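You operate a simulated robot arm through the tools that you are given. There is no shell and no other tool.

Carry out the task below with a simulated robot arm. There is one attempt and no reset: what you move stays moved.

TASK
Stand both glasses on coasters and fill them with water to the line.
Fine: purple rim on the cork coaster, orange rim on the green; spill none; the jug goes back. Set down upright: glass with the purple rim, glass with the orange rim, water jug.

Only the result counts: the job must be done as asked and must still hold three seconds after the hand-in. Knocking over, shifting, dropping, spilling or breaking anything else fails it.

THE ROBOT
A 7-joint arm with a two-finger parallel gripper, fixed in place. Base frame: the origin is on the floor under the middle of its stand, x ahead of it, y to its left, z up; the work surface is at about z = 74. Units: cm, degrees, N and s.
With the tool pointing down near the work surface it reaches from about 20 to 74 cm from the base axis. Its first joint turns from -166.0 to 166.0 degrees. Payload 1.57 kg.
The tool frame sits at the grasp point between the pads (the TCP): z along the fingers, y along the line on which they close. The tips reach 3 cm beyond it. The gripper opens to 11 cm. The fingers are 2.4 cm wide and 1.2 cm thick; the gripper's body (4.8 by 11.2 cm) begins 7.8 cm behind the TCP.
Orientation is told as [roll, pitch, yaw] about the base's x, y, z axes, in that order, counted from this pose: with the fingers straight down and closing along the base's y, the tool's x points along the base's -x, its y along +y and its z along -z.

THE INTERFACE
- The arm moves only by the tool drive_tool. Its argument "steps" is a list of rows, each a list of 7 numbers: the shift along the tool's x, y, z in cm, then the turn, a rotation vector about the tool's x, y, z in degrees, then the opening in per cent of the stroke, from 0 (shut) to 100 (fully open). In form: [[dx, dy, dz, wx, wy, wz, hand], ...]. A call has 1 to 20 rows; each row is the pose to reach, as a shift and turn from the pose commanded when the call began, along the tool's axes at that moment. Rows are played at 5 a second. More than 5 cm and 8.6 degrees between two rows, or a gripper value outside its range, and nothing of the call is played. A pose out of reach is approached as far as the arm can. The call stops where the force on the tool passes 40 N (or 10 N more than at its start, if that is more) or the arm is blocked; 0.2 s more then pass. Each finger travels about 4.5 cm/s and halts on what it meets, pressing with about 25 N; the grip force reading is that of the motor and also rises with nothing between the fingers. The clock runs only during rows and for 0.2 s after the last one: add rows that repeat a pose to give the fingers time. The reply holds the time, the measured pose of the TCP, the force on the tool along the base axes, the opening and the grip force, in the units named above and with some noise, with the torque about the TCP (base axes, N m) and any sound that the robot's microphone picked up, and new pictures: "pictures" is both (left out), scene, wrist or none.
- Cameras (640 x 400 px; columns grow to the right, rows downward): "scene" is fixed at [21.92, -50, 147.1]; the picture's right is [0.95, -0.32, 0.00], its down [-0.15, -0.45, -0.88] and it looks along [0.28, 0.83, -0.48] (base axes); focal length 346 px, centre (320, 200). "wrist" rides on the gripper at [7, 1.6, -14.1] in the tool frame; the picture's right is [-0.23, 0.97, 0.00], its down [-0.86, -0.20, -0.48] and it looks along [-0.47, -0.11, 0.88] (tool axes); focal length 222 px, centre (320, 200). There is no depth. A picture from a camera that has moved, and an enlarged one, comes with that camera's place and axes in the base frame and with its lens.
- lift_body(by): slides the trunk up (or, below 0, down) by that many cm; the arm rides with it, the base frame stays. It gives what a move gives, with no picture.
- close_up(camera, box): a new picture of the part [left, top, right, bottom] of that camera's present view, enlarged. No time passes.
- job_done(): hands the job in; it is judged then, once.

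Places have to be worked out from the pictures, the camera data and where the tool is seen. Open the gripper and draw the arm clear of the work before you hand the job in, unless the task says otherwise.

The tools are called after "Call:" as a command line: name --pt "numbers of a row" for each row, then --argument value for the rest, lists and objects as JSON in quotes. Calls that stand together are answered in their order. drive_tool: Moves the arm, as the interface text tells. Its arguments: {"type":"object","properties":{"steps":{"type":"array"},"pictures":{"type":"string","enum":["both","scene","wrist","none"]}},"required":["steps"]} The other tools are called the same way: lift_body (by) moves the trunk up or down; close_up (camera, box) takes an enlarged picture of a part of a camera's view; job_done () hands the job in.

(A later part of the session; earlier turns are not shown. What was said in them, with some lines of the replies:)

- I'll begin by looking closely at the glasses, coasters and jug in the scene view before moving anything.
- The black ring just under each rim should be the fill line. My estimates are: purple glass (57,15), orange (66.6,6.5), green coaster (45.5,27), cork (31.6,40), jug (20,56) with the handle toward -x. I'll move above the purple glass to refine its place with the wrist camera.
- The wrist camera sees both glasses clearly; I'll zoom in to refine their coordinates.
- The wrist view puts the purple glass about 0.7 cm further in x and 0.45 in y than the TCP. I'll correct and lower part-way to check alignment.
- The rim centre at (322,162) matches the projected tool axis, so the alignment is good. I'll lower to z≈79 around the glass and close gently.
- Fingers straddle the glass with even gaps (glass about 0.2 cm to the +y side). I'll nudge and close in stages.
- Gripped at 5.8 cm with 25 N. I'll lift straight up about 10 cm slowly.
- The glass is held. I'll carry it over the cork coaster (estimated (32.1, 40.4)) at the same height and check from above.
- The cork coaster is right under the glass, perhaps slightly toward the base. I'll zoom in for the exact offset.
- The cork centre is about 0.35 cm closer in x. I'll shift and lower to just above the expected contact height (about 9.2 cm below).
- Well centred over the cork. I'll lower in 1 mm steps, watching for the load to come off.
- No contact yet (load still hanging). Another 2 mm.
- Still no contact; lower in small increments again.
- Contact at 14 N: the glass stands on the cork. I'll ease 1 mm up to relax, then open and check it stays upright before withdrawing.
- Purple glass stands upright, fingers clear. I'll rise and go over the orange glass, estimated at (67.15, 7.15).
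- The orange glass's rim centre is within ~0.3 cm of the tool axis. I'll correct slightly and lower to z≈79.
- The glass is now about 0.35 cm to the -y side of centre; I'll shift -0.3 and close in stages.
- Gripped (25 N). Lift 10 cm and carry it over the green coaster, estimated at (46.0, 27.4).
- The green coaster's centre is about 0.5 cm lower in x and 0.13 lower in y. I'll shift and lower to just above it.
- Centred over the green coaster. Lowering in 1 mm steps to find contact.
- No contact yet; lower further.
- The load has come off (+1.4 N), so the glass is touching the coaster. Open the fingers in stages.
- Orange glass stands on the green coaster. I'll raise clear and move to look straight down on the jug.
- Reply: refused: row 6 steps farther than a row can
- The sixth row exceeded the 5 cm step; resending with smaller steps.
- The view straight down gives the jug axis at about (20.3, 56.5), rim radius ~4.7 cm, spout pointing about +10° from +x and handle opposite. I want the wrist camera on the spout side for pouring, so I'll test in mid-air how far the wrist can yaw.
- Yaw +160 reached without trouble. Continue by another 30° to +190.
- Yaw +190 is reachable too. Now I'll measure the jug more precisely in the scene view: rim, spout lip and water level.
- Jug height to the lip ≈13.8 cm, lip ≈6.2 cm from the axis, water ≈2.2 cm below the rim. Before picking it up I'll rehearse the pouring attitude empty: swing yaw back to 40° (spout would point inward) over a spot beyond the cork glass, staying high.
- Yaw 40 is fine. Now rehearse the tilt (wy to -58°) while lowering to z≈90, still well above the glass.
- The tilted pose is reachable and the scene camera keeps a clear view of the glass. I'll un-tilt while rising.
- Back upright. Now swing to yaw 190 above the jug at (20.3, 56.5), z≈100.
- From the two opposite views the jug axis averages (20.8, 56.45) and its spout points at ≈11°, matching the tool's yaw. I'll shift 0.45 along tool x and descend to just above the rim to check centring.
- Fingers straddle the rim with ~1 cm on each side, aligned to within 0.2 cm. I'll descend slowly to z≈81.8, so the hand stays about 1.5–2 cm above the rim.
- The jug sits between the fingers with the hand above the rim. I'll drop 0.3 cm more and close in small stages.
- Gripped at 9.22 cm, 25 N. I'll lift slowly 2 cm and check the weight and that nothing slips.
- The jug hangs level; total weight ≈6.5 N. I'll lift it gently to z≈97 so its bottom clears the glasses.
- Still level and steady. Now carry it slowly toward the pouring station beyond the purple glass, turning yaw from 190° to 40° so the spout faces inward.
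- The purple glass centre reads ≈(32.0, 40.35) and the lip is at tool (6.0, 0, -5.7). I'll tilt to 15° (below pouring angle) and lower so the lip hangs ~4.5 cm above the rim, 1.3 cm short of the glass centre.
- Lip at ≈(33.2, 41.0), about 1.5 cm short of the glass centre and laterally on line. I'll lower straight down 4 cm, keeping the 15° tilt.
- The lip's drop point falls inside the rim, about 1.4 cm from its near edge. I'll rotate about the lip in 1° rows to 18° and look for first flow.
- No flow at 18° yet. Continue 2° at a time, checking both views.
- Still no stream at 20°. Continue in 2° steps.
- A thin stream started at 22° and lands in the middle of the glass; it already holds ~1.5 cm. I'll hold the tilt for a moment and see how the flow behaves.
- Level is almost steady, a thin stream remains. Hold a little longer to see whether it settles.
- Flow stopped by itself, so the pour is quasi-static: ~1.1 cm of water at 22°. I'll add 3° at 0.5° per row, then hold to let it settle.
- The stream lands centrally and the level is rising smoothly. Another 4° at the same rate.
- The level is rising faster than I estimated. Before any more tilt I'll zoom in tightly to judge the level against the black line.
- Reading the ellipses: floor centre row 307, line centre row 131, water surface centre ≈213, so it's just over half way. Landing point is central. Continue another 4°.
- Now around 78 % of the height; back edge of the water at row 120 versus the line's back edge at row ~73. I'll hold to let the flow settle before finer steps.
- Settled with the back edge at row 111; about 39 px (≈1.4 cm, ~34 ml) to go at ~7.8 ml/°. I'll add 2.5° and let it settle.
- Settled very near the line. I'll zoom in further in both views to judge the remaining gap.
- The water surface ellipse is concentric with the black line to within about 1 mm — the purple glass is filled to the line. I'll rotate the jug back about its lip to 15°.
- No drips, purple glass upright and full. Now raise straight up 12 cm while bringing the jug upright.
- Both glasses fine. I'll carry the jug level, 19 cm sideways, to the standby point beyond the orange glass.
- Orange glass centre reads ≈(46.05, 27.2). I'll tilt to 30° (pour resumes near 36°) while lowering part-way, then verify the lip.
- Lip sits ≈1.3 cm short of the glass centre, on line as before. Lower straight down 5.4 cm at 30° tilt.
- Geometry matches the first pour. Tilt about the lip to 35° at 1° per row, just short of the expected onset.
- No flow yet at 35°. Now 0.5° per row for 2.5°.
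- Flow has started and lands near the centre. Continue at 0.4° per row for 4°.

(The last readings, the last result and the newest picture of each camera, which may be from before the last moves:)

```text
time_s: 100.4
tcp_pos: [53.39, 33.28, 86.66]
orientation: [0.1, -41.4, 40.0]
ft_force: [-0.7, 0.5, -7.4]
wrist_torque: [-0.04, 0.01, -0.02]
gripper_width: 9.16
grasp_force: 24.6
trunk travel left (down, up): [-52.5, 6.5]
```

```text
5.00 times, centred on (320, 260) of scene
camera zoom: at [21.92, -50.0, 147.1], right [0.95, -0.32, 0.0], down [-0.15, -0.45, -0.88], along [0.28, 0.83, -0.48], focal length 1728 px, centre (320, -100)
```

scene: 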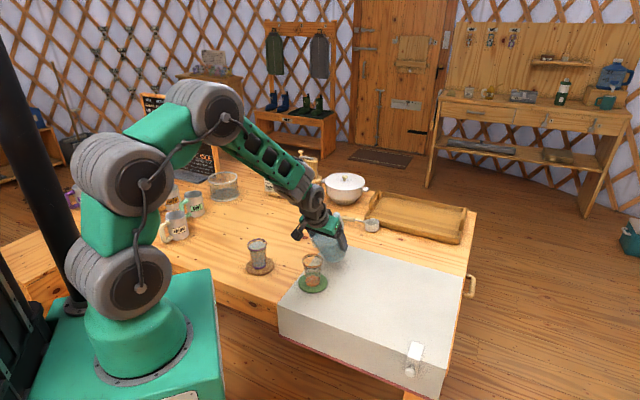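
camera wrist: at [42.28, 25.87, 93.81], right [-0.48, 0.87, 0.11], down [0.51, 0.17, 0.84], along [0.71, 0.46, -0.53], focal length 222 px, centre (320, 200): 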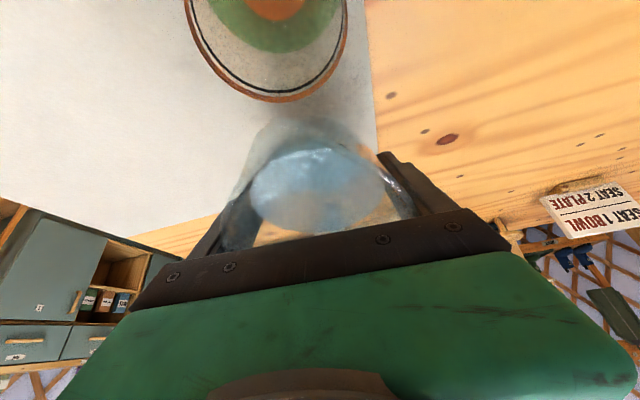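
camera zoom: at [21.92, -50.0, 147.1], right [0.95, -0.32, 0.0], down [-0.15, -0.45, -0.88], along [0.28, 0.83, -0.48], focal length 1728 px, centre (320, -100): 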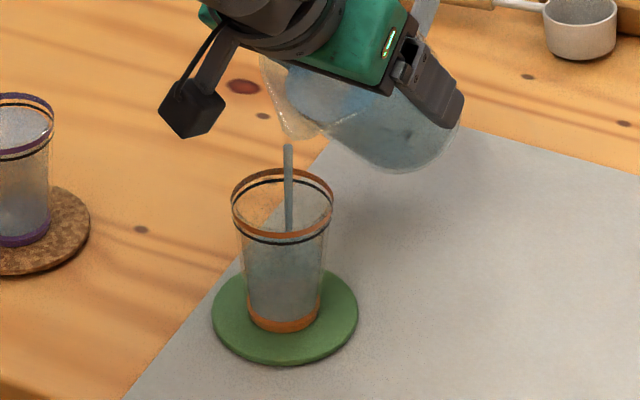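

Just under half way, stream still central. Continue another 3.2° at the same rate, then hold briefly.

Call:
drive_tool --pt "-0.039 0 -0.042 0 -0.4 0 70" --pt "-0.078 0 -0.084 0 -0.8 0 70" --pt "-0.117 0 -0.127 0 -1.2 0 70" --pt "-0.155 0 -0.17 0 -1.6 0 70" --pt "-0.194 0 -0.213 0 -2 0 70" --pt "-0.231 0 -0.256 0 -2.4 0 70" --pt "-0.269 0 -0.3 0 -2.8 0 70" --pt "-0.306 0 -0.344 0 -3.2 0 70" --pt "-0.306 0 -0.344 0 -3.2 0 70" --pt "-0.306 0 -0.344 0 -3.2 0 70" --pt "-0.306 0 -0.344 0 -3.2 0 70" --pt "-0.306 0 -0.344 0 -3.2 0 70" --pictures "none"

Call:
close_up --camera "scene" --box '[297, 250, 329, 288]'

Call:
close_up --camera "wrist" --box '[220, 0, 420, 200]'

```text
time_s: 103.0
tcp_pos: [53.31, 33.25, 87.12]
orientation: [0.0, -44.6, 40.0]
ft_force: [0.0, 0.1, -6.5]
wrist_torque: [-0.04, -0.01, 0.01]
gripper_width: 9.16
grasp_force: 25.1
trunk travel left (down, up): [-52.5, 6.5]
```

```text
10.53 times, centred on (313, 269) of scene
camera zoom: at [21.92, -50.0, 147.1], right [0.95, -0.32, 0.0], down [-0.15, -0.45, -0.88], along [0.28, 0.83, -0.48], focal length 3639 px, centre (394, -526)
```

zoom: 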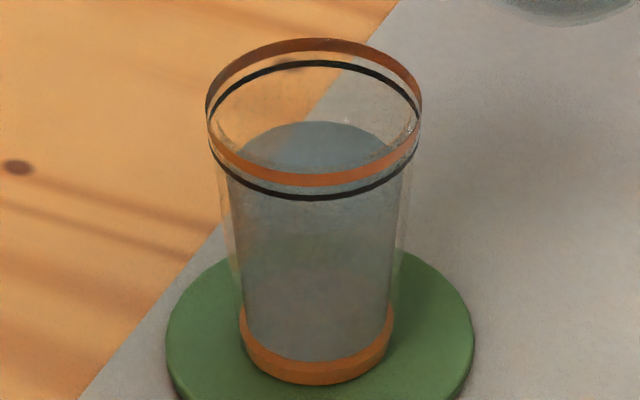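

```text
2.00 times, centred on (320, 100) of wrist
camera zoom: at [41.05, 24.88, 92.44], right [-0.5, 0.85, 0.16], down [0.34, 0.02, 0.94], along [0.8, 0.53, -0.3], focal length 444 px, centre (320, 400)
```

zoom: 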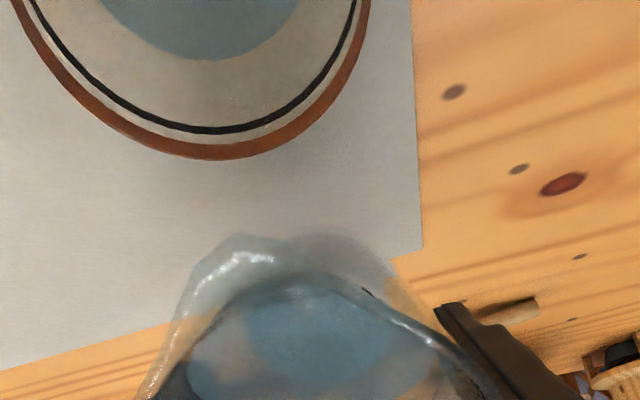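

Settled with the back edge at row 122; target is ≈72 (same offset under the line as the purple glass). ~43 ml left at ~11.5 ml/°, so add 2.6° and let it settle.

Call:
drive_tool --pt "-0.039 0 -0.042 0 -0.4 0 70" --pt "-0.078 0 -0.084 0 -0.8 0 70" --pt "-0.117 0 -0.127 0 -1.2 0 70" --pt "-0.155 0 -0.17 0 -1.6 0 70" --pt "-0.194 0 -0.213 0 -2 0 70" --pt "-0.231 0 -0.256 0 -2.4 0 70" --pt "-0.25 0 -0.278 0 -2.6 0 70" --pt "-0.25 0 -0.278 0 -2.6 0 70" --pt "-0.25 0 -0.278 0 -2.6 0 70" --pt "-0.25 0 -0.278 0 -2.6 0 70" --pt "-0.25 0 -0.278 0 -2.6 0 70" --pt "-0.25 0 -0.278 0 -2.6 0 70" --pictures "none"

Call:
close_up --camera "scene" --box '[297, 250, 329, 288]'

Call:
close_up --camera "wrist" --box '[220, 0, 420, 200]'

```text
time_s: 105.6
tcp_pos: [53.38, 33.25, 87.34]
orientation: [0.0, -47.1, 39.9]
ft_force: [0.3, 0.4, -6.9]
wrist_torque: [-0.02, 0.0, 0.02]
gripper_width: 9.14
grasp_force: 24.8
trunk travel left (down, up): [-52.5, 6.5]
```

```text
10.53 times, centred on (313, 269) of scene
camera zoom: at [21.92, -50.0, 147.1], right [0.95, -0.32, 0.0], down [-0.15, -0.45, -0.88], along [0.28, 0.83, -0.48], focal length 3639 px, centre (394, -526)
```

zoom: 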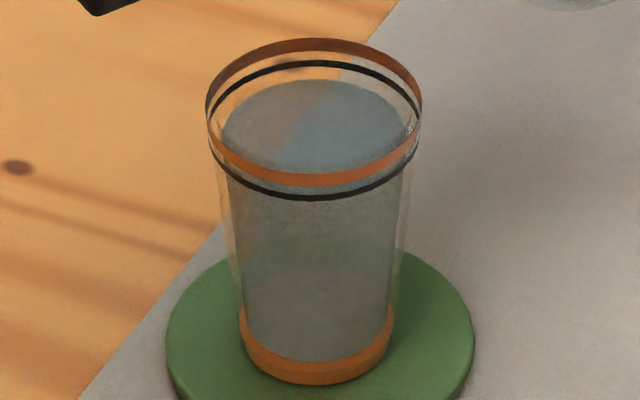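

```text
2.00 times, centred on (320, 100) of wrist
camera zoom: at [40.86, 24.7, 92.06], right [-0.51, 0.85, 0.17], down [0.3, -0.01, 0.95], along [0.81, 0.53, -0.25], focal length 444 px, centre (320, 400)
```

zoom: 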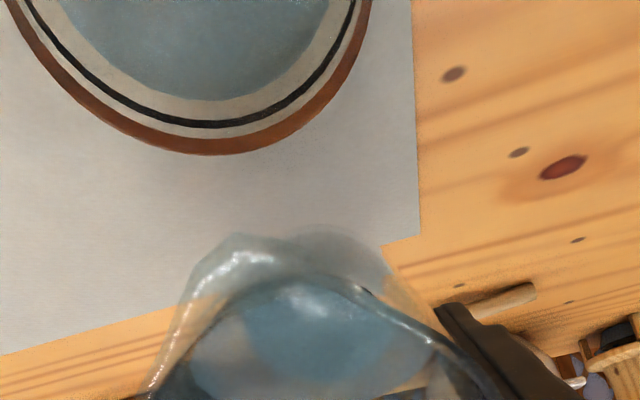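

Back edge now at row ~81, target ≈72.5; at ~16 px/° that's about 0.5°. Add 0.5° slowly and settle.

Call:
drive_tool --pt "-0.025 0 -0.026 0 -0.25 0 70" --pt "-0.049 0 -0.053 0 -0.5 0 70" --pt "-0.049 0 -0.053 0 -0.5 0 70" --pt "-0.049 0 -0.053 0 -0.5 0 70" --pt "-0.049 0 -0.053 0 -0.5 0 70" --pt "-0.049 0 -0.053 0 -0.5 0 70" --pt "-0.049 0 -0.053 0 -0.5 0 70" --pictures "none"

Call:
close_up --camera "scene" --box '[303, 251, 323, 265]'

Call:
close_up --camera "wrist" --box '[220, 0, 320, 90]'

Call:
close_up --camera "scene" --box '[297, 250, 329, 288]'

```text
time_s: 107.2
tcp_pos: [53.39, 33.29, 87.47]
orientation: [0.0, -47.7, 40.0]
ft_force: [-0.3, -0.9, -7.6]
wrist_torque: [0.02, 0.01, -0.04]
gripper_width: 9.14
grasp_force: 25.4
trunk travel left (down, up): [-52.5, 6.5]
```

```text
16.00 times, centred on (313, 258) of scene
camera zoom: at [21.92, -50.0, 147.1], right [0.95, -0.32, 0.0], down [-0.15, -0.45, -0.88], along [0.28, 0.83, -0.48], focal length 5531 px, centre (432, -728)
```

zoom: 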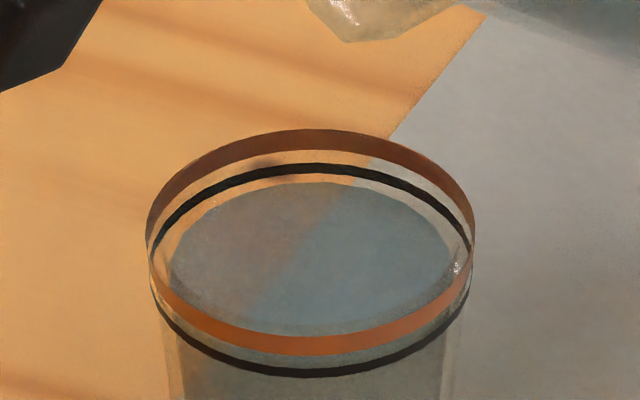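

```text
4.44 times, centred on (270, 45) of wrist
camera zoom: at [40.83, 24.73, 92.01], right [-0.51, 0.84, 0.17], down [0.3, -0.01, 0.95], along [0.81, 0.54, -0.25], focal length 987 px, centre (542, 889)
```

zoom: 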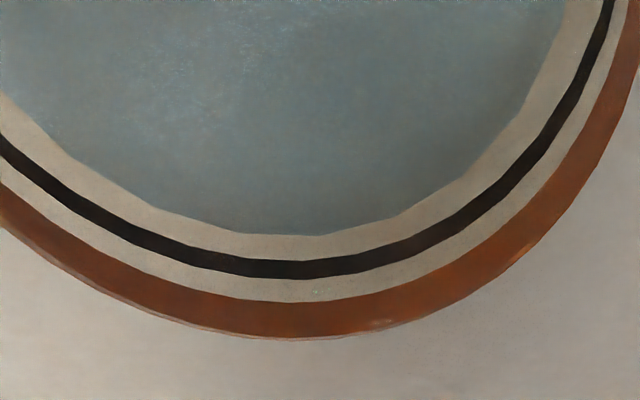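

```text
10.53 times, centred on (313, 269) of scene
camera zoom: at [21.92, -50.0, 147.1], right [0.95, -0.32, 0.0], down [-0.15, -0.45, -0.88], along [0.28, 0.83, -0.48], focal length 3639 px, centre (394, -526)
```

zoom: 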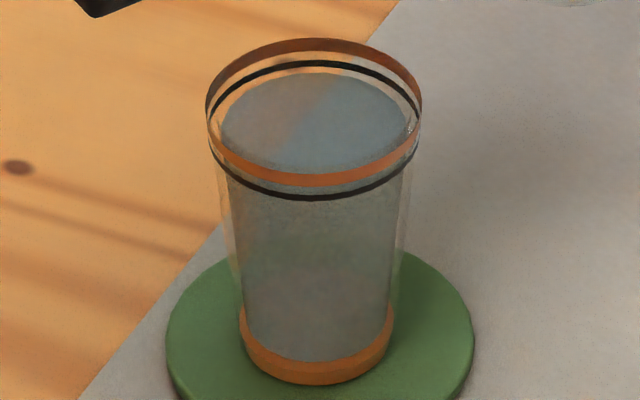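

Water ellipse centre (row 272) matches the line's centre (row 271): the orange glass is at its line. I'll rotate the jug back about its lip and rise as it uprights.

Call:
drive_tool --pt "0.1 0 0.104 0 1 0 70" --pt "0.304 0 0.306 0 3 0 70" --pt "0.624 0 0.596 0 6 0 70" --pt "0.588 0 0.532 0 9 0 70" --pt "0.566 0 0.451 0 12 0 70" --pt "0.558 0 0.35 0 15 0 70" --pt "0.413 0 0.097 0 18 0 70" --pt "0.204 0 -0.244 0 21 0 70" --pt "-0.141 0 -0.74 0 24 0 70" --pt "-0.479 0 -1.257 0 27 0 70" --pt "-0.809 0 -1.795 0 30 0 70" --pt "-1.174 0 -2.365 0 32.7 0 70" --pt "-1.174 0 -2.365 0 32.7 0 70"

Call:
close_up --camera "scene" --box '[270, 200, 370, 300]'

```text
time_s: 110.0
tcp_pos: [52.63, 32.74, 90.19]
orientation: [0.0, -15.0, 40.0]
ft_force: [0.1, 0.4, -7.1]
wrist_torque: [0.0, -0.01, 0.03]
gripper_width: 9.14
grasp_force: 24.3
trunk travel left (down, up): [-52.5, 6.5]
camera wrist: at [43.7, 27.22, 102.07], right [-0.46, 0.89, 0.06], down [0.67, 0.3, 0.68], along [0.59, 0.35, -0.73], focal length 222 px, centre (320, 200)
```

scene: 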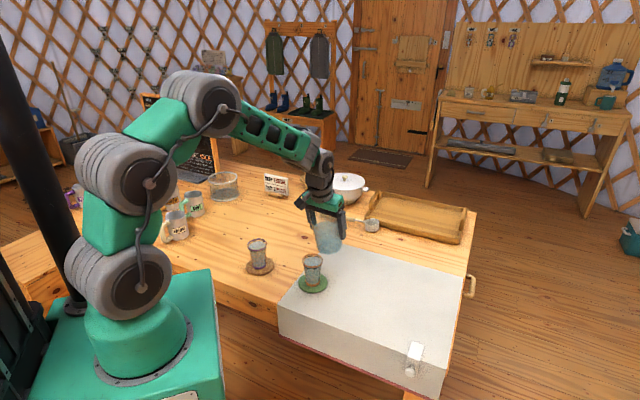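
wrist: 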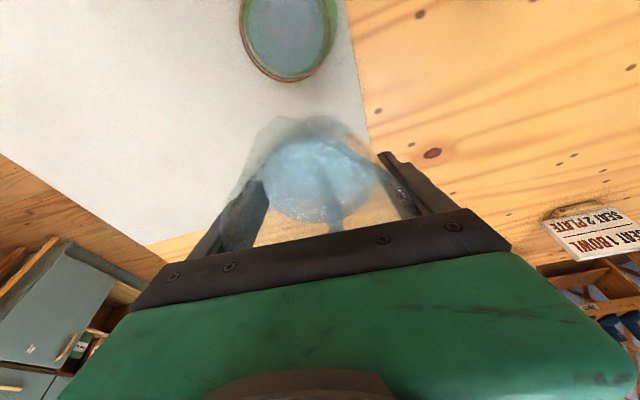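

```text
4.00 times, centred on (320, 250) of scene
camera zoom: at [21.92, -50.0, 147.1], right [0.95, -0.32, 0.0], down [-0.15, -0.45, -0.88], along [0.28, 0.83, -0.48], focal length 1383 px, centre (320, 0)
```

zoom: 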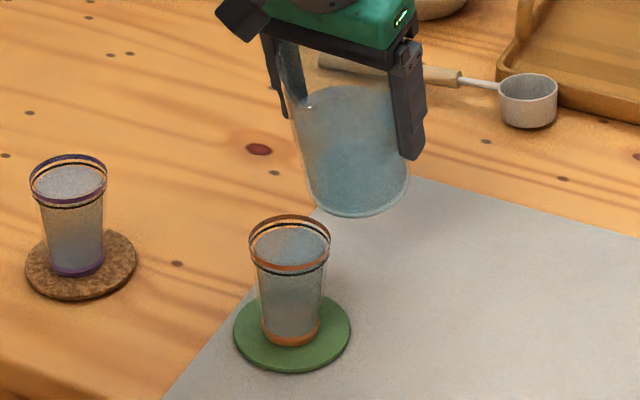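

No drips anywhere. Bring the jug fully upright while rising to z≈98.

Call:
drive_tool --pt "-0.26 0 -0.97 0 2 0 70" --pt "-0.6 0 -2.2 0 5 0 70" --pt "-0.95 0 -3.6 0 8 0 70" --pt "-1.3 0 -5 0 11 0 70" --pt "-1.7 0 -6.3 0 13.5 0 70" --pt "-2.0 0 -7.4 0 15 0 70" --pt "-2.07 0 -7.73 0 15 0 70" --pt "-2.07 0 -7.73 0 15 0 70" --pictures "none"

```text
time_s: 111.8
tcp_pos: [52.44, 32.47, 98.07]
orientation: [0.0, 0.0, 40.0]
ft_force: [0.0, 0.3, -7.2]
wrist_torque: [0.03, -0.03, -0.02]
gripper_width: 9.15
grasp_force: 24.7
trunk travel left (down, up): [-52.5, 6.5]
```

Jug upright at z≈98. Now carry it back to its home at (20.82, 56.47), turning yaw back to 190°.

Call:
drive_tool --pt "0.135 0.58 0 0 0 -2.25 70" --pt "0.451 1.933 0 0 0 -7.5 70" --pt "0.902 3.866 0 0 0 -15 70" --pt "1.398 5.992 0 0 0 -23.25 70" --pt "1.894 8.119 0 0 0 -31.5 70" --pt "2.39 10.245 0 0 0 -39.75 70" --pt "2.886 12.371 0 0 0 -48 70" --pt "3.383 14.498 0 0 0 -56.25 70" --pt "3.879 16.624 0 0 0 -64.5 70" --pt "4.375 18.75 0 0 0 -72.75 70" --pt "4.871 20.876 0 0 0 -81 70" --pt "5.367 23.003 0 0 0 -89.25 70" --pt "5.863 25.129 0 0 0 -97.5 70" --pt "6.359 27.255 0 0 0 -105.75 70" --pt "6.855 29.382 0 0 0 -114 70" --pt "7.351 31.508 0 0 0 -122.25 70" --pt "7.847 33.634 0 0 0 -130.5 70" --pt "8.344 35.761 0 0 0 -138.75 70" --pt "8.749 37.5 0 0 0 -145.5 70" --pt "9.02 38.66 0 0 0 -150 70"

Call:
drive_tool --pt "0 0 0 0 0 0 70" --pt "0 0 0 0 0 0 70" --pictures "none"

```text
time_s: 116.0
tcp_pos: [20.85, 56.55, 97.89]
orientation: [0.0, 0.1, -169.9]
ft_force: [-0.5, 0.4, -7.4]
wrist_torque: [0.02, 0.03, 0.01]
gripper_width: 9.14
grasp_force: 25.5
trunk travel left (down, up): [-52.5, 6.5]
camera wrist: at [28.2, 56.15, 112.12], right [-0.05, -1.0, 0.0], down [-0.88, 0.05, 0.48], along [-0.48, 0.03, -0.88], focal length 222 px, centre (320, 200)
```

scene: 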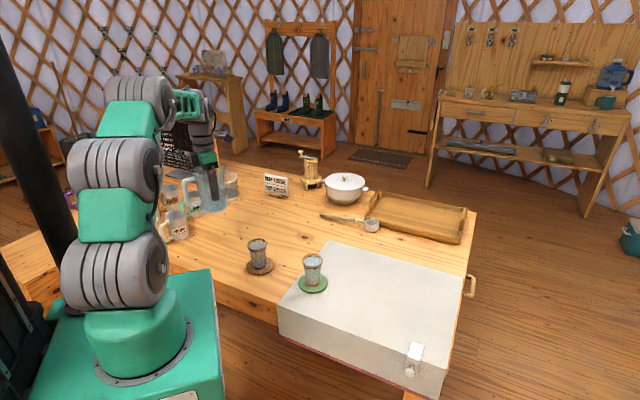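
wrist: 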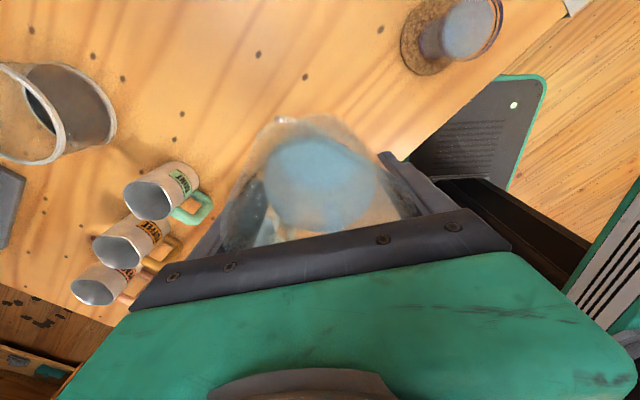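

```text
time_s: 116.6
tcp_pos: [21.02, 56.56, 97.81]
orientation: [-0.1, 0.1, -170.1]
ft_force: [0.6, 0.0, -7.8]
wrist_torque: [0.01, -0.01, -0.01]
gripper_width: 9.16
grasp_force: 24.9
trunk travel left (down, up): [-52.5, 6.5]
```

Back above home. Lower the jug to about 1 cm above the table.

Call:
drive_tool --pt "0 0 0.7 0 0 0 70" --pt "0 0 2 0 0 0 70" --pt "0 0 3.8 0 0 0 70" --pt "0 0 5.6 0 0 0 70" --pt "0 0 7.4 0 0 0 70" --pt "0 0 9.2 0 0 0 70" --pt "0 0 11 0 0 0 70" --pt "0 0 12.6 0 0 0 70" --pt "0 0 13.8 0 0 0 70" --pt "0 0 14.5 0 0 0 70" --pt "0 0 14.6 0 0 0 70" --pt "0 0 14.6 0 0 0 70" --pictures "wrist"

Call:
close_up --camera "scene" --box '[180, 180, 260, 260]'

```text
time_s: 119.2
tcp_pos: [20.9, 56.45, 83.27]
orientation: [0.0, 0.1, -169.9]
ft_force: [0.2, 0.2, -7.3]
wrist_torque: [0.02, 0.01, 0.0]
gripper_width: 9.13
grasp_force: 25.0
trunk travel left (down, up): [-52.5, 6.5]
camera wrist: at [28.11, 55.96, 97.57], right [-0.05, -1.0, 0.0], down [-0.88, 0.05, 0.48], along [-0.48, 0.03, -0.88], focal length 222 px, centre (320, 200)
```

wrist: 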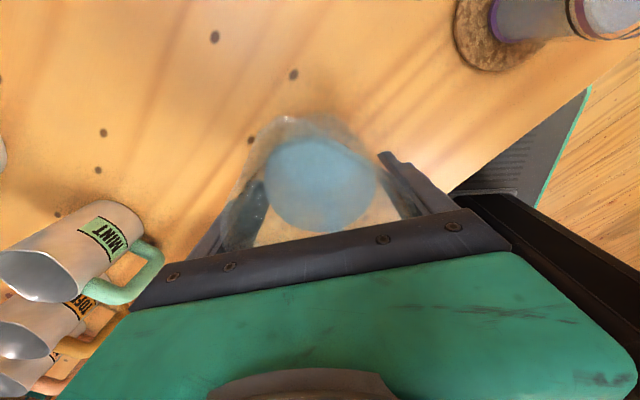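

```text
5.00 times, centred on (220, 220) of scene
camera zoom: at [21.92, -50.0, 147.1], right [0.95, -0.32, 0.0], down [-0.15, -0.45, -0.88], along [0.28, 0.83, -0.48], focal length 1728 px, centre (820, 100)
```

zoom: 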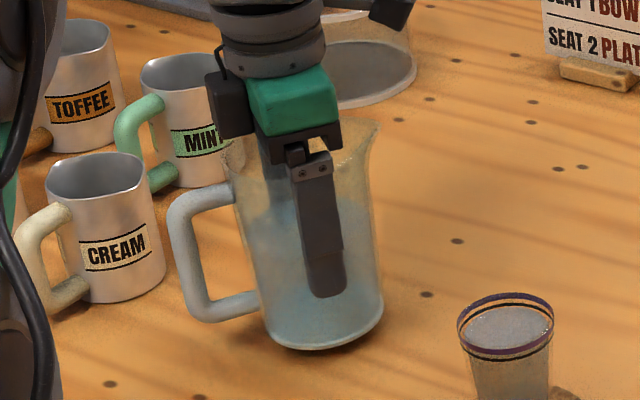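

The base is about 1 cm above its old footprint, columns match within 2 px. Lower in small steps, watching the force.

Call:
drive_tool --pt "0 0 0.2 0 0 0 70" --pt "0 0 0.4 0 0 0 70" --pt "0 0 0.6 0 0 0 70" --pt "0 0 0.8 0 0 0 70" --pt "0 0 0.8 0 0 0 70" --pictures "none"

```text
time_s: 120.4
tcp_pos: [20.83, 56.4, 82.54]
orientation: [0.0, 0.1, -170.1]
ft_force: [0.4, -0.2, -6.8]
wrist_torque: [0.01, 0.03, -0.04]
gripper_width: 9.12
grasp_force: 24.9
trunk travel left (down, up): [-52.5, 6.5]
```

Still hanging at z≈82.5; continue in 1 mm steps.

Call:
drive_tool --pt "0 0 0.1 0 0 0 70" --pt "0 0 0.2 0 0 0 70" --pt "0 0 0.2 0 0 0 70" --pictures "none"

```text
time_s: 121.2
tcp_pos: [20.78, 56.52, 82.33]
orientation: [0.0, 0.2, -170.0]
ft_force: [0.0, 1.1, -7.8]
wrist_torque: [-0.01, 0.02, 0.02]
gripper_width: 9.1
grasp_force: 24.9
trunk travel left (down, up): [-52.5, 6.5]
```

Still no contact; 2 mm more.

Call:
drive_tool --pt "0 0 0.1 0 0 0 70" --pt "0 0 0.2 0 0 0 70" --pt "0 0 0.2 0 0 0 70" --pictures "none"

Call:
close_up --camera "scene" --box '[180, 180, 260, 260]'

```text
time_s: 122.0
tcp_pos: [20.79, 56.5, 82.23]
orientation: [-0.1, 0.2, -170.0]
ft_force: [0.5, -0.5, -3.9]
wrist_torque: [-0.01, 0.08, 0.0]
gripper_width: 9.14
grasp_force: 24.6
trunk travel left (down, up): [-52.5, 6.5]
```

```text
5.00 times, centred on (220, 220) of scene
camera zoom: at [21.92, -50.0, 147.1], right [0.95, -0.32, 0.0], down [-0.15, -0.45, -0.88], along [0.28, 0.83, -0.48], focal length 1728 px, centre (820, 100)
```

zoom: 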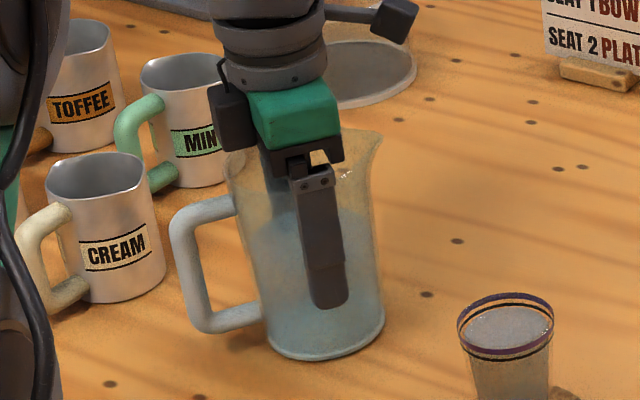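

Load is coming off (-3.9 N): first contact. Lower 2 mm more to seat it flat.

Call:
drive_tool --pt "0 0 0.1 0 0 0 70" --pt "0 0 0.1 0 0 0 70" --pictures "none"

```text
time_s: 122.6
tcp_pos: [20.81, 56.49, 82.32]
orientation: [-0.2, 0.1, -170.1]
ft_force: [0.5, -1.3, 3.8]
wrist_torque: [0.01, 0.33, 0.08]
gripper_width: 9.12
grasp_force: 25.1
trunk travel left (down, up): [-52.5, 6.5]
```

Force +3.8 N with a pitching torque suggests the handle-side edge touches first (the jug turned a hair in the grip). I'll zoom at the base to see.

Call:
close_up --camera "scene" --box '[200, 225, 245, 260]'

Call:
close_up --camera "scene" --box '[186, 195, 242, 255]'

```text
11.43 times, centred on (222, 242) of scene
camera zoom: at [21.92, -50.0, 147.1], right [0.95, -0.32, 0.0], down [-0.15, -0.45, -0.88], along [0.28, 0.83, -0.48], focal length 3950 px, centre (1434, -286)
```

zoom: 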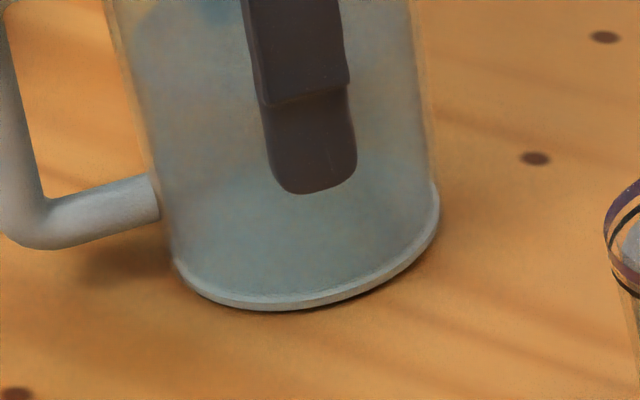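

```text
6.67 times, centred on (214, 225) of scene
camera zoom: at [21.92, -50.0, 147.1], right [0.95, -0.32, 0.0], down [-0.15, -0.45, -0.88], along [0.28, 0.83, -0.48], focal length 2304 px, centre (1027, 33)
```

zoom: 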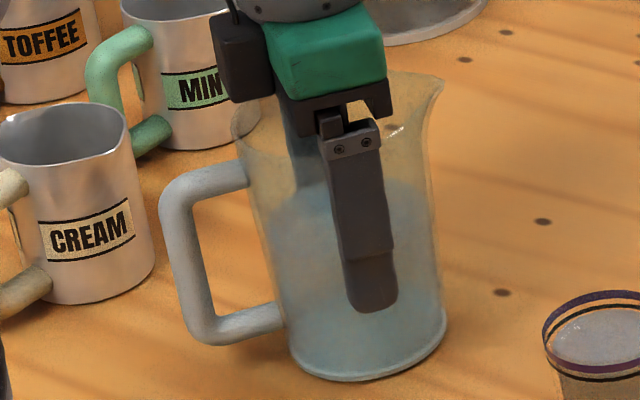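

The spout-side edge of the base shows a thin dark gap: the jug is pitched back ~1.7°. I'll lift 4 mm, tilt the tool 1.7° toward the spout to level it, and look again.

Call:
drive_tool --pt "0 0 -0.2 0 0 0 70" --pt "0 0 -0.4 0 -0.5 0 70" --pt "0 0 -0.4 0 -1.1 0 70" --pt "0 0 -0.4 0 -1.7 0 70" --pt "0 0 -0.4 0 -1.7 0 70" --pictures "none"

Call:
close_up --camera "scene" --box '[200, 225, 245, 260]'

Call:
close_up --camera "scene" --box '[186, 195, 242, 255]'

```text
time_s: 123.8
tcp_pos: [20.88, 56.54, 82.56]
orientation: [0.1, -1.5, -170.1]
ft_force: [0.4, -0.3, -7.0]
wrist_torque: [0.01, -0.03, 0.0]
gripper_width: 9.13
grasp_force: 24.8
trunk travel left (down, up): [-52.5, 6.5]
```

```text
11.43 times, centred on (222, 242) of scene
camera zoom: at [21.92, -50.0, 147.1], right [0.95, -0.32, 0.0], down [-0.15, -0.45, -0.88], along [0.28, 0.83, -0.48], focal length 3950 px, centre (1434, -286)
```

zoom: 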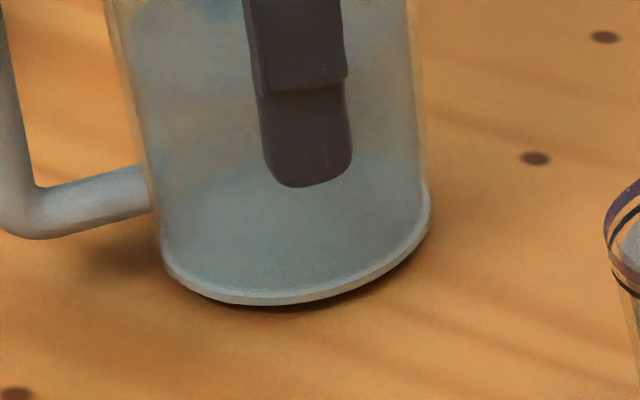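

```text
6.67 times, centred on (214, 225) of scene
camera zoom: at [21.92, -50.0, 147.1], right [0.95, -0.32, 0.0], down [-0.15, -0.45, -0.88], along [0.28, 0.83, -0.48], focal length 2304 px, centre (1027, 33)
```

zoom: 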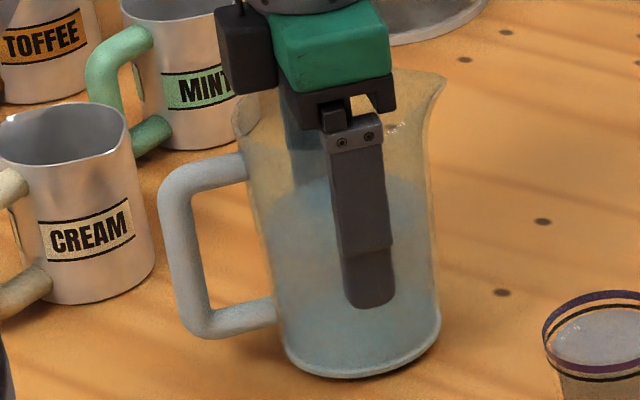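

The base columns now match the original footprint (284–441). Lower again in small steps.

Call:
drive_tool --pt "0 0 0.15 0 0 0 70" --pt "0 0 0.3 0 0 0 70" --pt "0 0 0.3 0 0 0 70" --pictures "none"

```text
time_s: 124.6
tcp_pos: [20.82, 56.49, 82.39]
orientation: [-0.1, -1.6, -170.0]
ft_force: [-1.3, -0.1, -2.9]
wrist_torque: [0.08, -0.04, 0.01]
gripper_width: 9.15
grasp_force: 24.7
trunk travel left (down, up): [-52.5, 6.5]
```

Contact beginning with almost no pitching torque. One more millimetre.

Call:
drive_tool --pt "0 0 0.1 0 0 0 70" --pt "0 0 0.1 0 0 0 70" --pictures "none"

Call:
close_up --camera "scene" --box '[200, 225, 245, 260]'

```text
time_s: 125.2
tcp_pos: [20.82, 56.43, 82.28]
orientation: [-0.1, -1.6, -170.0]
ft_force: [-2.4, -2.0, 3.4]
wrist_torque: [0.09, -0.2, 0.03]
gripper_width: 9.15
grasp_force: 25.4
trunk travel left (down, up): [-52.5, 6.5]
```

```text
11.43 times, centred on (222, 242) of scene
camera zoom: at [21.92, -50.0, 147.1], right [0.95, -0.32, 0.0], down [-0.15, -0.45, -0.88], along [0.28, 0.83, -0.48], focal length 3950 px, centre (1434, -286)
```

zoom: 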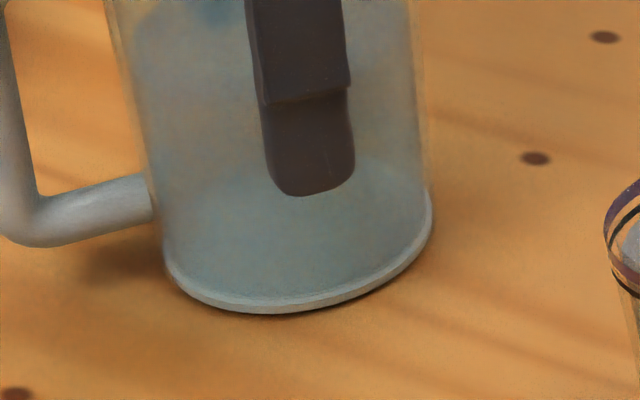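

Seated, with only a slight residual torque (within ~0.5°). I'll open the fingers gradually.

Call:
drive_tool --pt "0 0 0 0 0 0 78" --pt "0 0 0 0 0 0 82" --pt "0 0 0 0 0 0 85" --pt "0 0 0 0 0 0 88" --pt "0 0 0 0 0 0 92" --pt "0 0 0 0 0 0 96" --pt "0 0 0 0 0 0 100" --pt "0 0 0 0 0 0 100" --pt "0 0 0 0 0 0 100"

Call:
close_up --camera "scene" --box '[186, 195, 242, 255]'

Call:
close_up --camera "wrist" --box '[220, 80, 460, 230]'

```text
time_s: 127.2
tcp_pos: [20.88, 56.38, 82.21]
orientation: [0.0, -1.5, -170.0]
ft_force: [-0.3, 0.9, -0.7]
wrist_torque: [0.0, 0.02, 0.01]
gripper_width: 11.01
grasp_force: 0.1
trunk travel left (down, up): [-52.5, 6.5]
camera wrist: at [28.5, 56.03, 96.24], right [-0.05, -1.0, 0.01], down [-0.86, 0.05, 0.5], along [-0.5, 0.02, -0.86], focal length 222 px, centre (320, 200)
```

scene: 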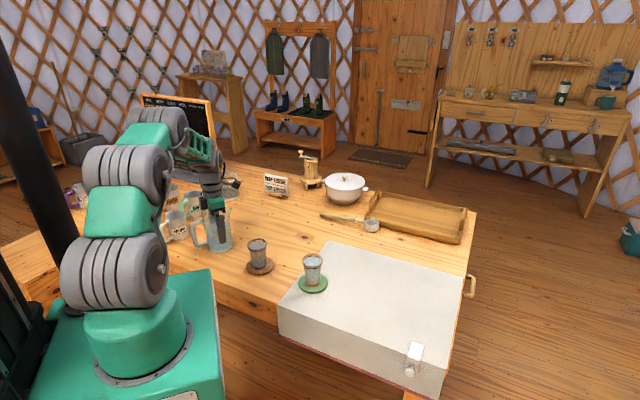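
wrist: 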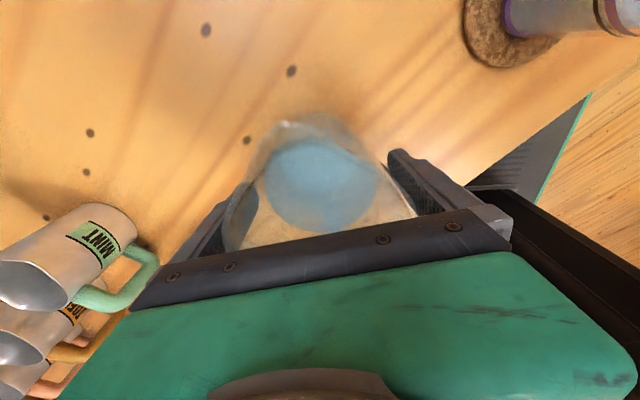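

```text
6.67 times, centred on (214, 225) of scene
camera zoom: at [21.92, -50.0, 147.1], right [0.95, -0.32, 0.0], down [-0.15, -0.45, -0.88], along [0.28, 0.83, -0.48], focal length 2304 px, centre (1027, 33)
```

zoom: 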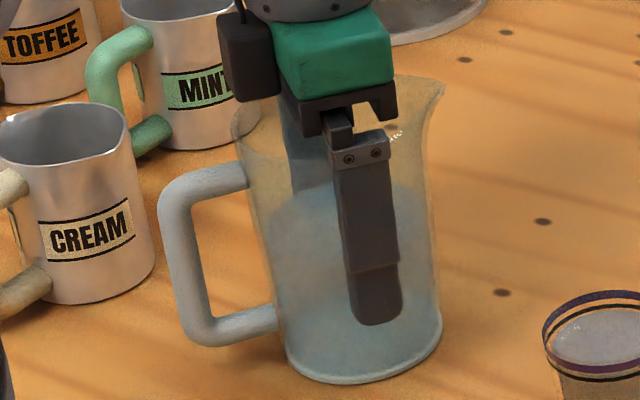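

```text
2.67 times, centred on (340, 155) of wrist
camera zoom: at [28.5, 56.03, 96.24], right [-0.05, -1.0, 0.01], down [-0.86, 0.05, 0.5], along [-0.5, 0.02, -0.86], focal length 592 px, centre (267, 320)
```

zoom: 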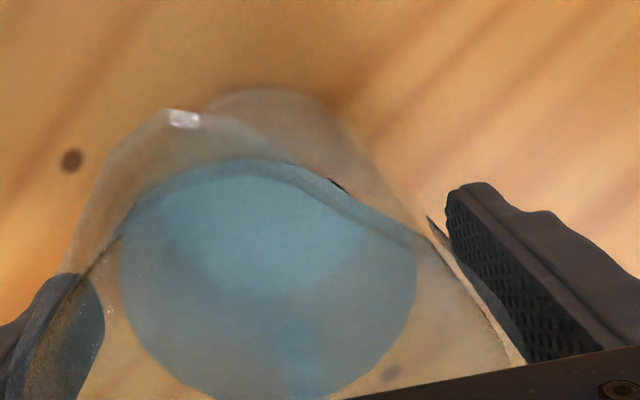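

The jug stands exactly on its old footprint (285–442, bottom 383). Withdraw straight up, slowly at first.

Call:
drive_tool --pt "-0.02 0 -0.7 0 0 0 100" --pt "-0.04 0 -1.5 0 0 0 100" --pt "-0.08 0 -3 0 0 0 100" --pt "-0.08 0 -3 0 0 0 100" --pictures "none"

Call:
close_up --camera "scene" --box '[186, 195, 242, 255]'

```text
time_s: 128.2
tcp_pos: [20.87, 56.65, 85.12]
orientation: [-0.1, -1.6, -170.1]
ft_force: [-0.8, -0.4, 1.4]
wrist_torque: [0.01, -0.01, 0.04]
gripper_width: 11.01
grasp_force: 0.0
trunk travel left (down, up): [-52.5, 6.5]
```

```text
6.67 times, centred on (214, 225) of scene
camera zoom: at [21.92, -50.0, 147.1], right [0.95, -0.32, 0.0], down [-0.15, -0.45, -0.88], along [0.28, 0.83, -0.48], focal length 2304 px, centre (1027, 33)
```

zoom: 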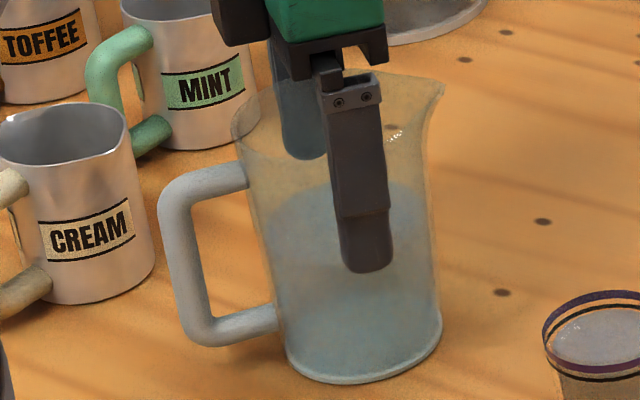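

The jug stays put. Continue up to z≈105 and check all objects.

Call:
drive_tool --pt "-0.06 0 -2 0 0 0 100" --pt "-0.12 0 -4.5 0 0 0 100" --pt "-0.2 0 -7.5 0 0 0 100" --pt "-0.3 0 -11 0 0.8 0 100" --pt "-0.4 0 -15 0 1.6 0 100" --pt "-0.5 0 -19 0 1.6 0 100" --pt "-0.55 0 -20 0 1.6 0 100"

Call:
close_up --camera "scene" --box '[170, 180, 340, 300]'

Call:
close_up --camera "scene" --box '[244, 234, 276, 272]'

Call:
close_up --camera "scene" --box '[297, 250, 329, 288]'

```text
time_s: 129.8
tcp_pos: [21.0, 56.25, 105.13]
orientation: [0.1, 0.0, -170.0]
ft_force: [-0.3, 0.5, 0.4]
wrist_torque: [0.03, -0.02, 0.01]
gripper_width: 11.02
grasp_force: 0.1
trunk travel left (down, up): [-52.5, 6.5]
camera wrist: at [28.4, 55.74, 119.4], right [-0.05, -1.0, 0.0], down [-0.88, 0.05, 0.48], along [-0.48, 0.03, -0.88], focal length 222 px, centre (320, 200)
```

scene: 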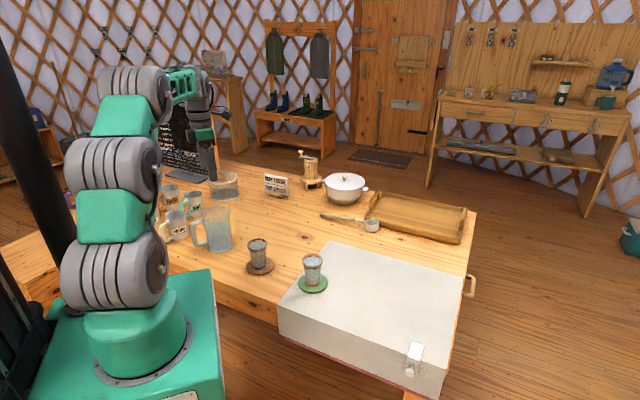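
wrist: 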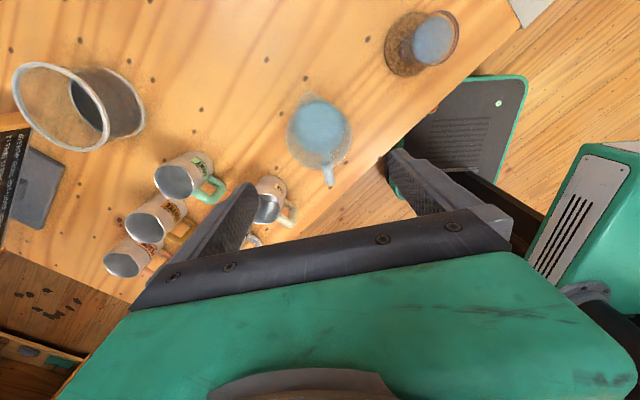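

```text
3.33 times, centred on (255, 240) of scene
camera zoom: at [21.92, -50.0, 147.1], right [0.95, -0.32, 0.0], down [-0.15, -0.45, -0.88], along [0.28, 0.83, -0.48], focal length 1152 px, centre (537, 67)
```

zoom: 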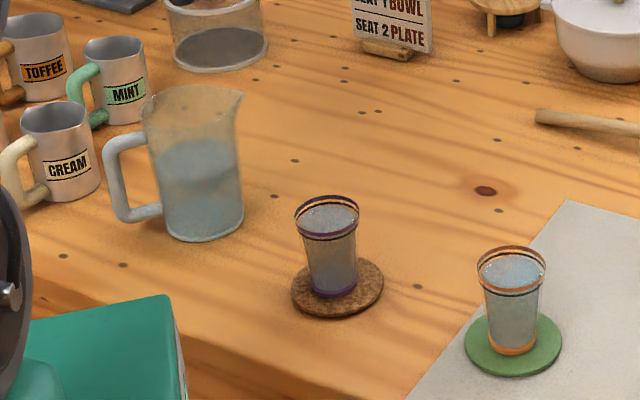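

```text
10.53 times, centred on (260, 253) of scene
camera zoom: at [21.92, -50.0, 147.1], right [0.95, -0.32, 0.0], down [-0.15, -0.45, -0.88], along [0.28, 0.83, -0.48], focal length 3639 px, centre (952, -358)
```

zoom: 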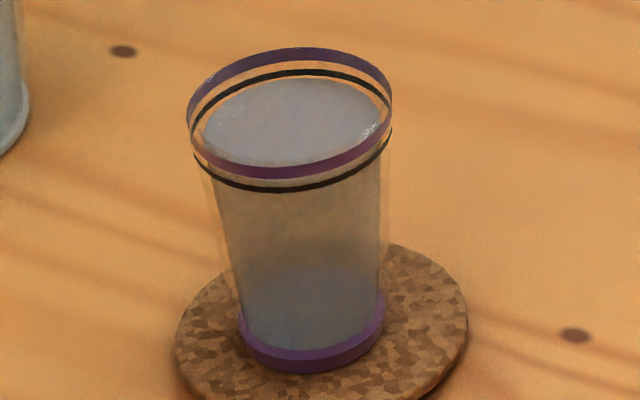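

```text
10.53 times, centred on (313, 269) of scene
camera zoom: at [21.92, -50.0, 147.1], right [0.95, -0.32, 0.0], down [-0.15, -0.45, -0.88], along [0.28, 0.83, -0.48], focal length 3639 px, centre (394, -526)
```

zoom: 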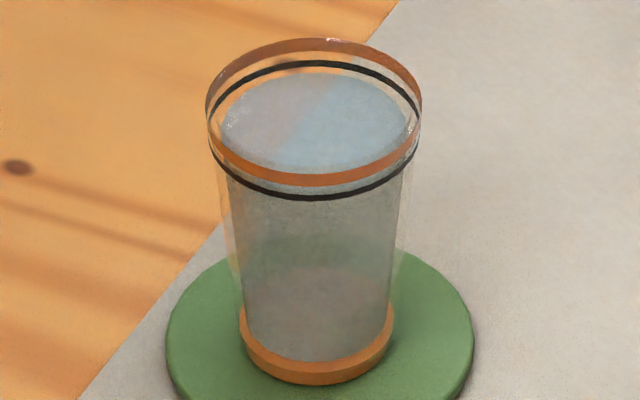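

Everything is in place: jug home and upright, both glasses on their coasters, water at the lines. I'll draw the arm up clear and confirm nothing changes.

Call:
drive_tool --pt "0 0 -3 0 0 0 100" --pt "0 0 -6 0 0 0 100" --pt "0 0 -9 0 0 0 100" --pt "0 0 -11 0 0 0 100" --pt "0 0 -12 0 0 0 100" --pt "0 0 -12 0 0 0 100" --pt "0 0 -12 0 0 0 100"

Call:
close_up --camera "scene" --box '[170, 180, 340, 300]'

```text
time_s: 131.4
tcp_pos: [20.86, 56.18, 117.14]
orientation: [-0.1, -0.1, -170.1]
ft_force: [0.0, 0.0, 0.0]
wrist_torque: [0.03, -0.03, -0.02]
gripper_width: 11.0
grasp_force: 0.1
trunk travel left (down, up): [-52.5, 6.5]
camera wrist: at [28.14, 55.78, 131.4], right [-0.05, -1.0, 0.0], down [-0.88, 0.05, 0.48], along [-0.48, 0.03, -0.88], focal length 222 px, centre (320, 200)
```

scene: 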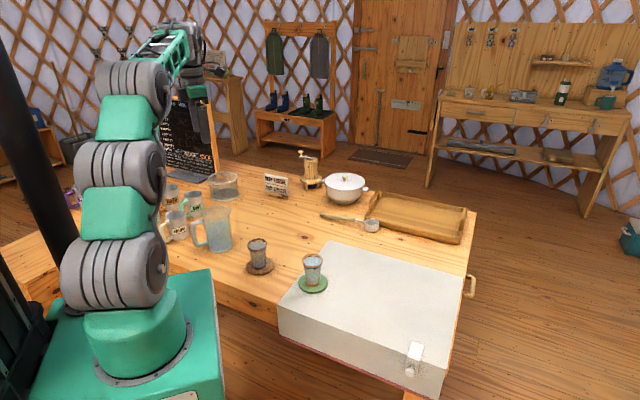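
wrist: 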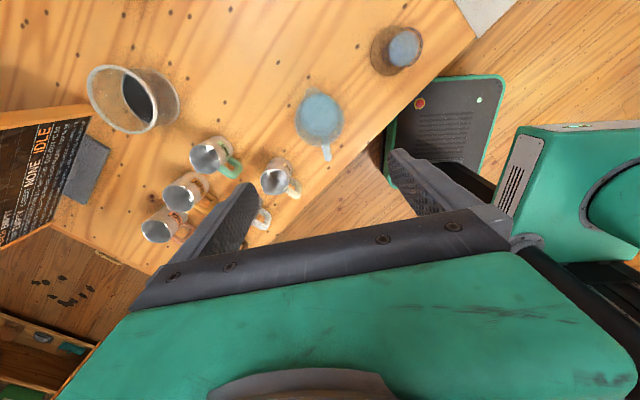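

```text
3.33 times, centred on (255, 240) of scene
camera zoom: at [21.92, -50.0, 147.1], right [0.95, -0.32, 0.0], down [-0.15, -0.45, -0.88], along [0.28, 0.83, -0.48], focal length 1152 px, centre (537, 67)
```

zoom: 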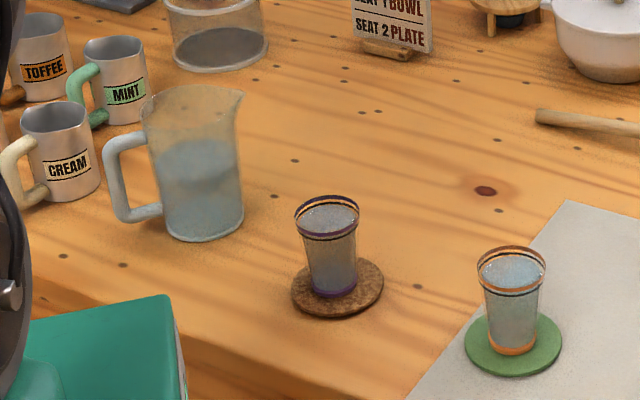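

The arm is clear with the gripper open. Both glasses stand full on their coasters, the jug is back in place, and I see no spills, so I'm handing the job in.

Call:
job_done

```text
The job is handed in.
```

I've handed the job in. The purple-rimmed glass is on the cork coaster and the orange-rimmed glass is on the green one. Both are upright and filled to the black line, which I took to be the fill line; in the pictures the water is within about 1 mm of it.

I saw no spills or drips in any picture. The jug is back upright on its original spot, within about 1 pixel in the scene camera. Nothing else on the table was touched or moved.

The gripper is open and the arm is raised clear above the jug.
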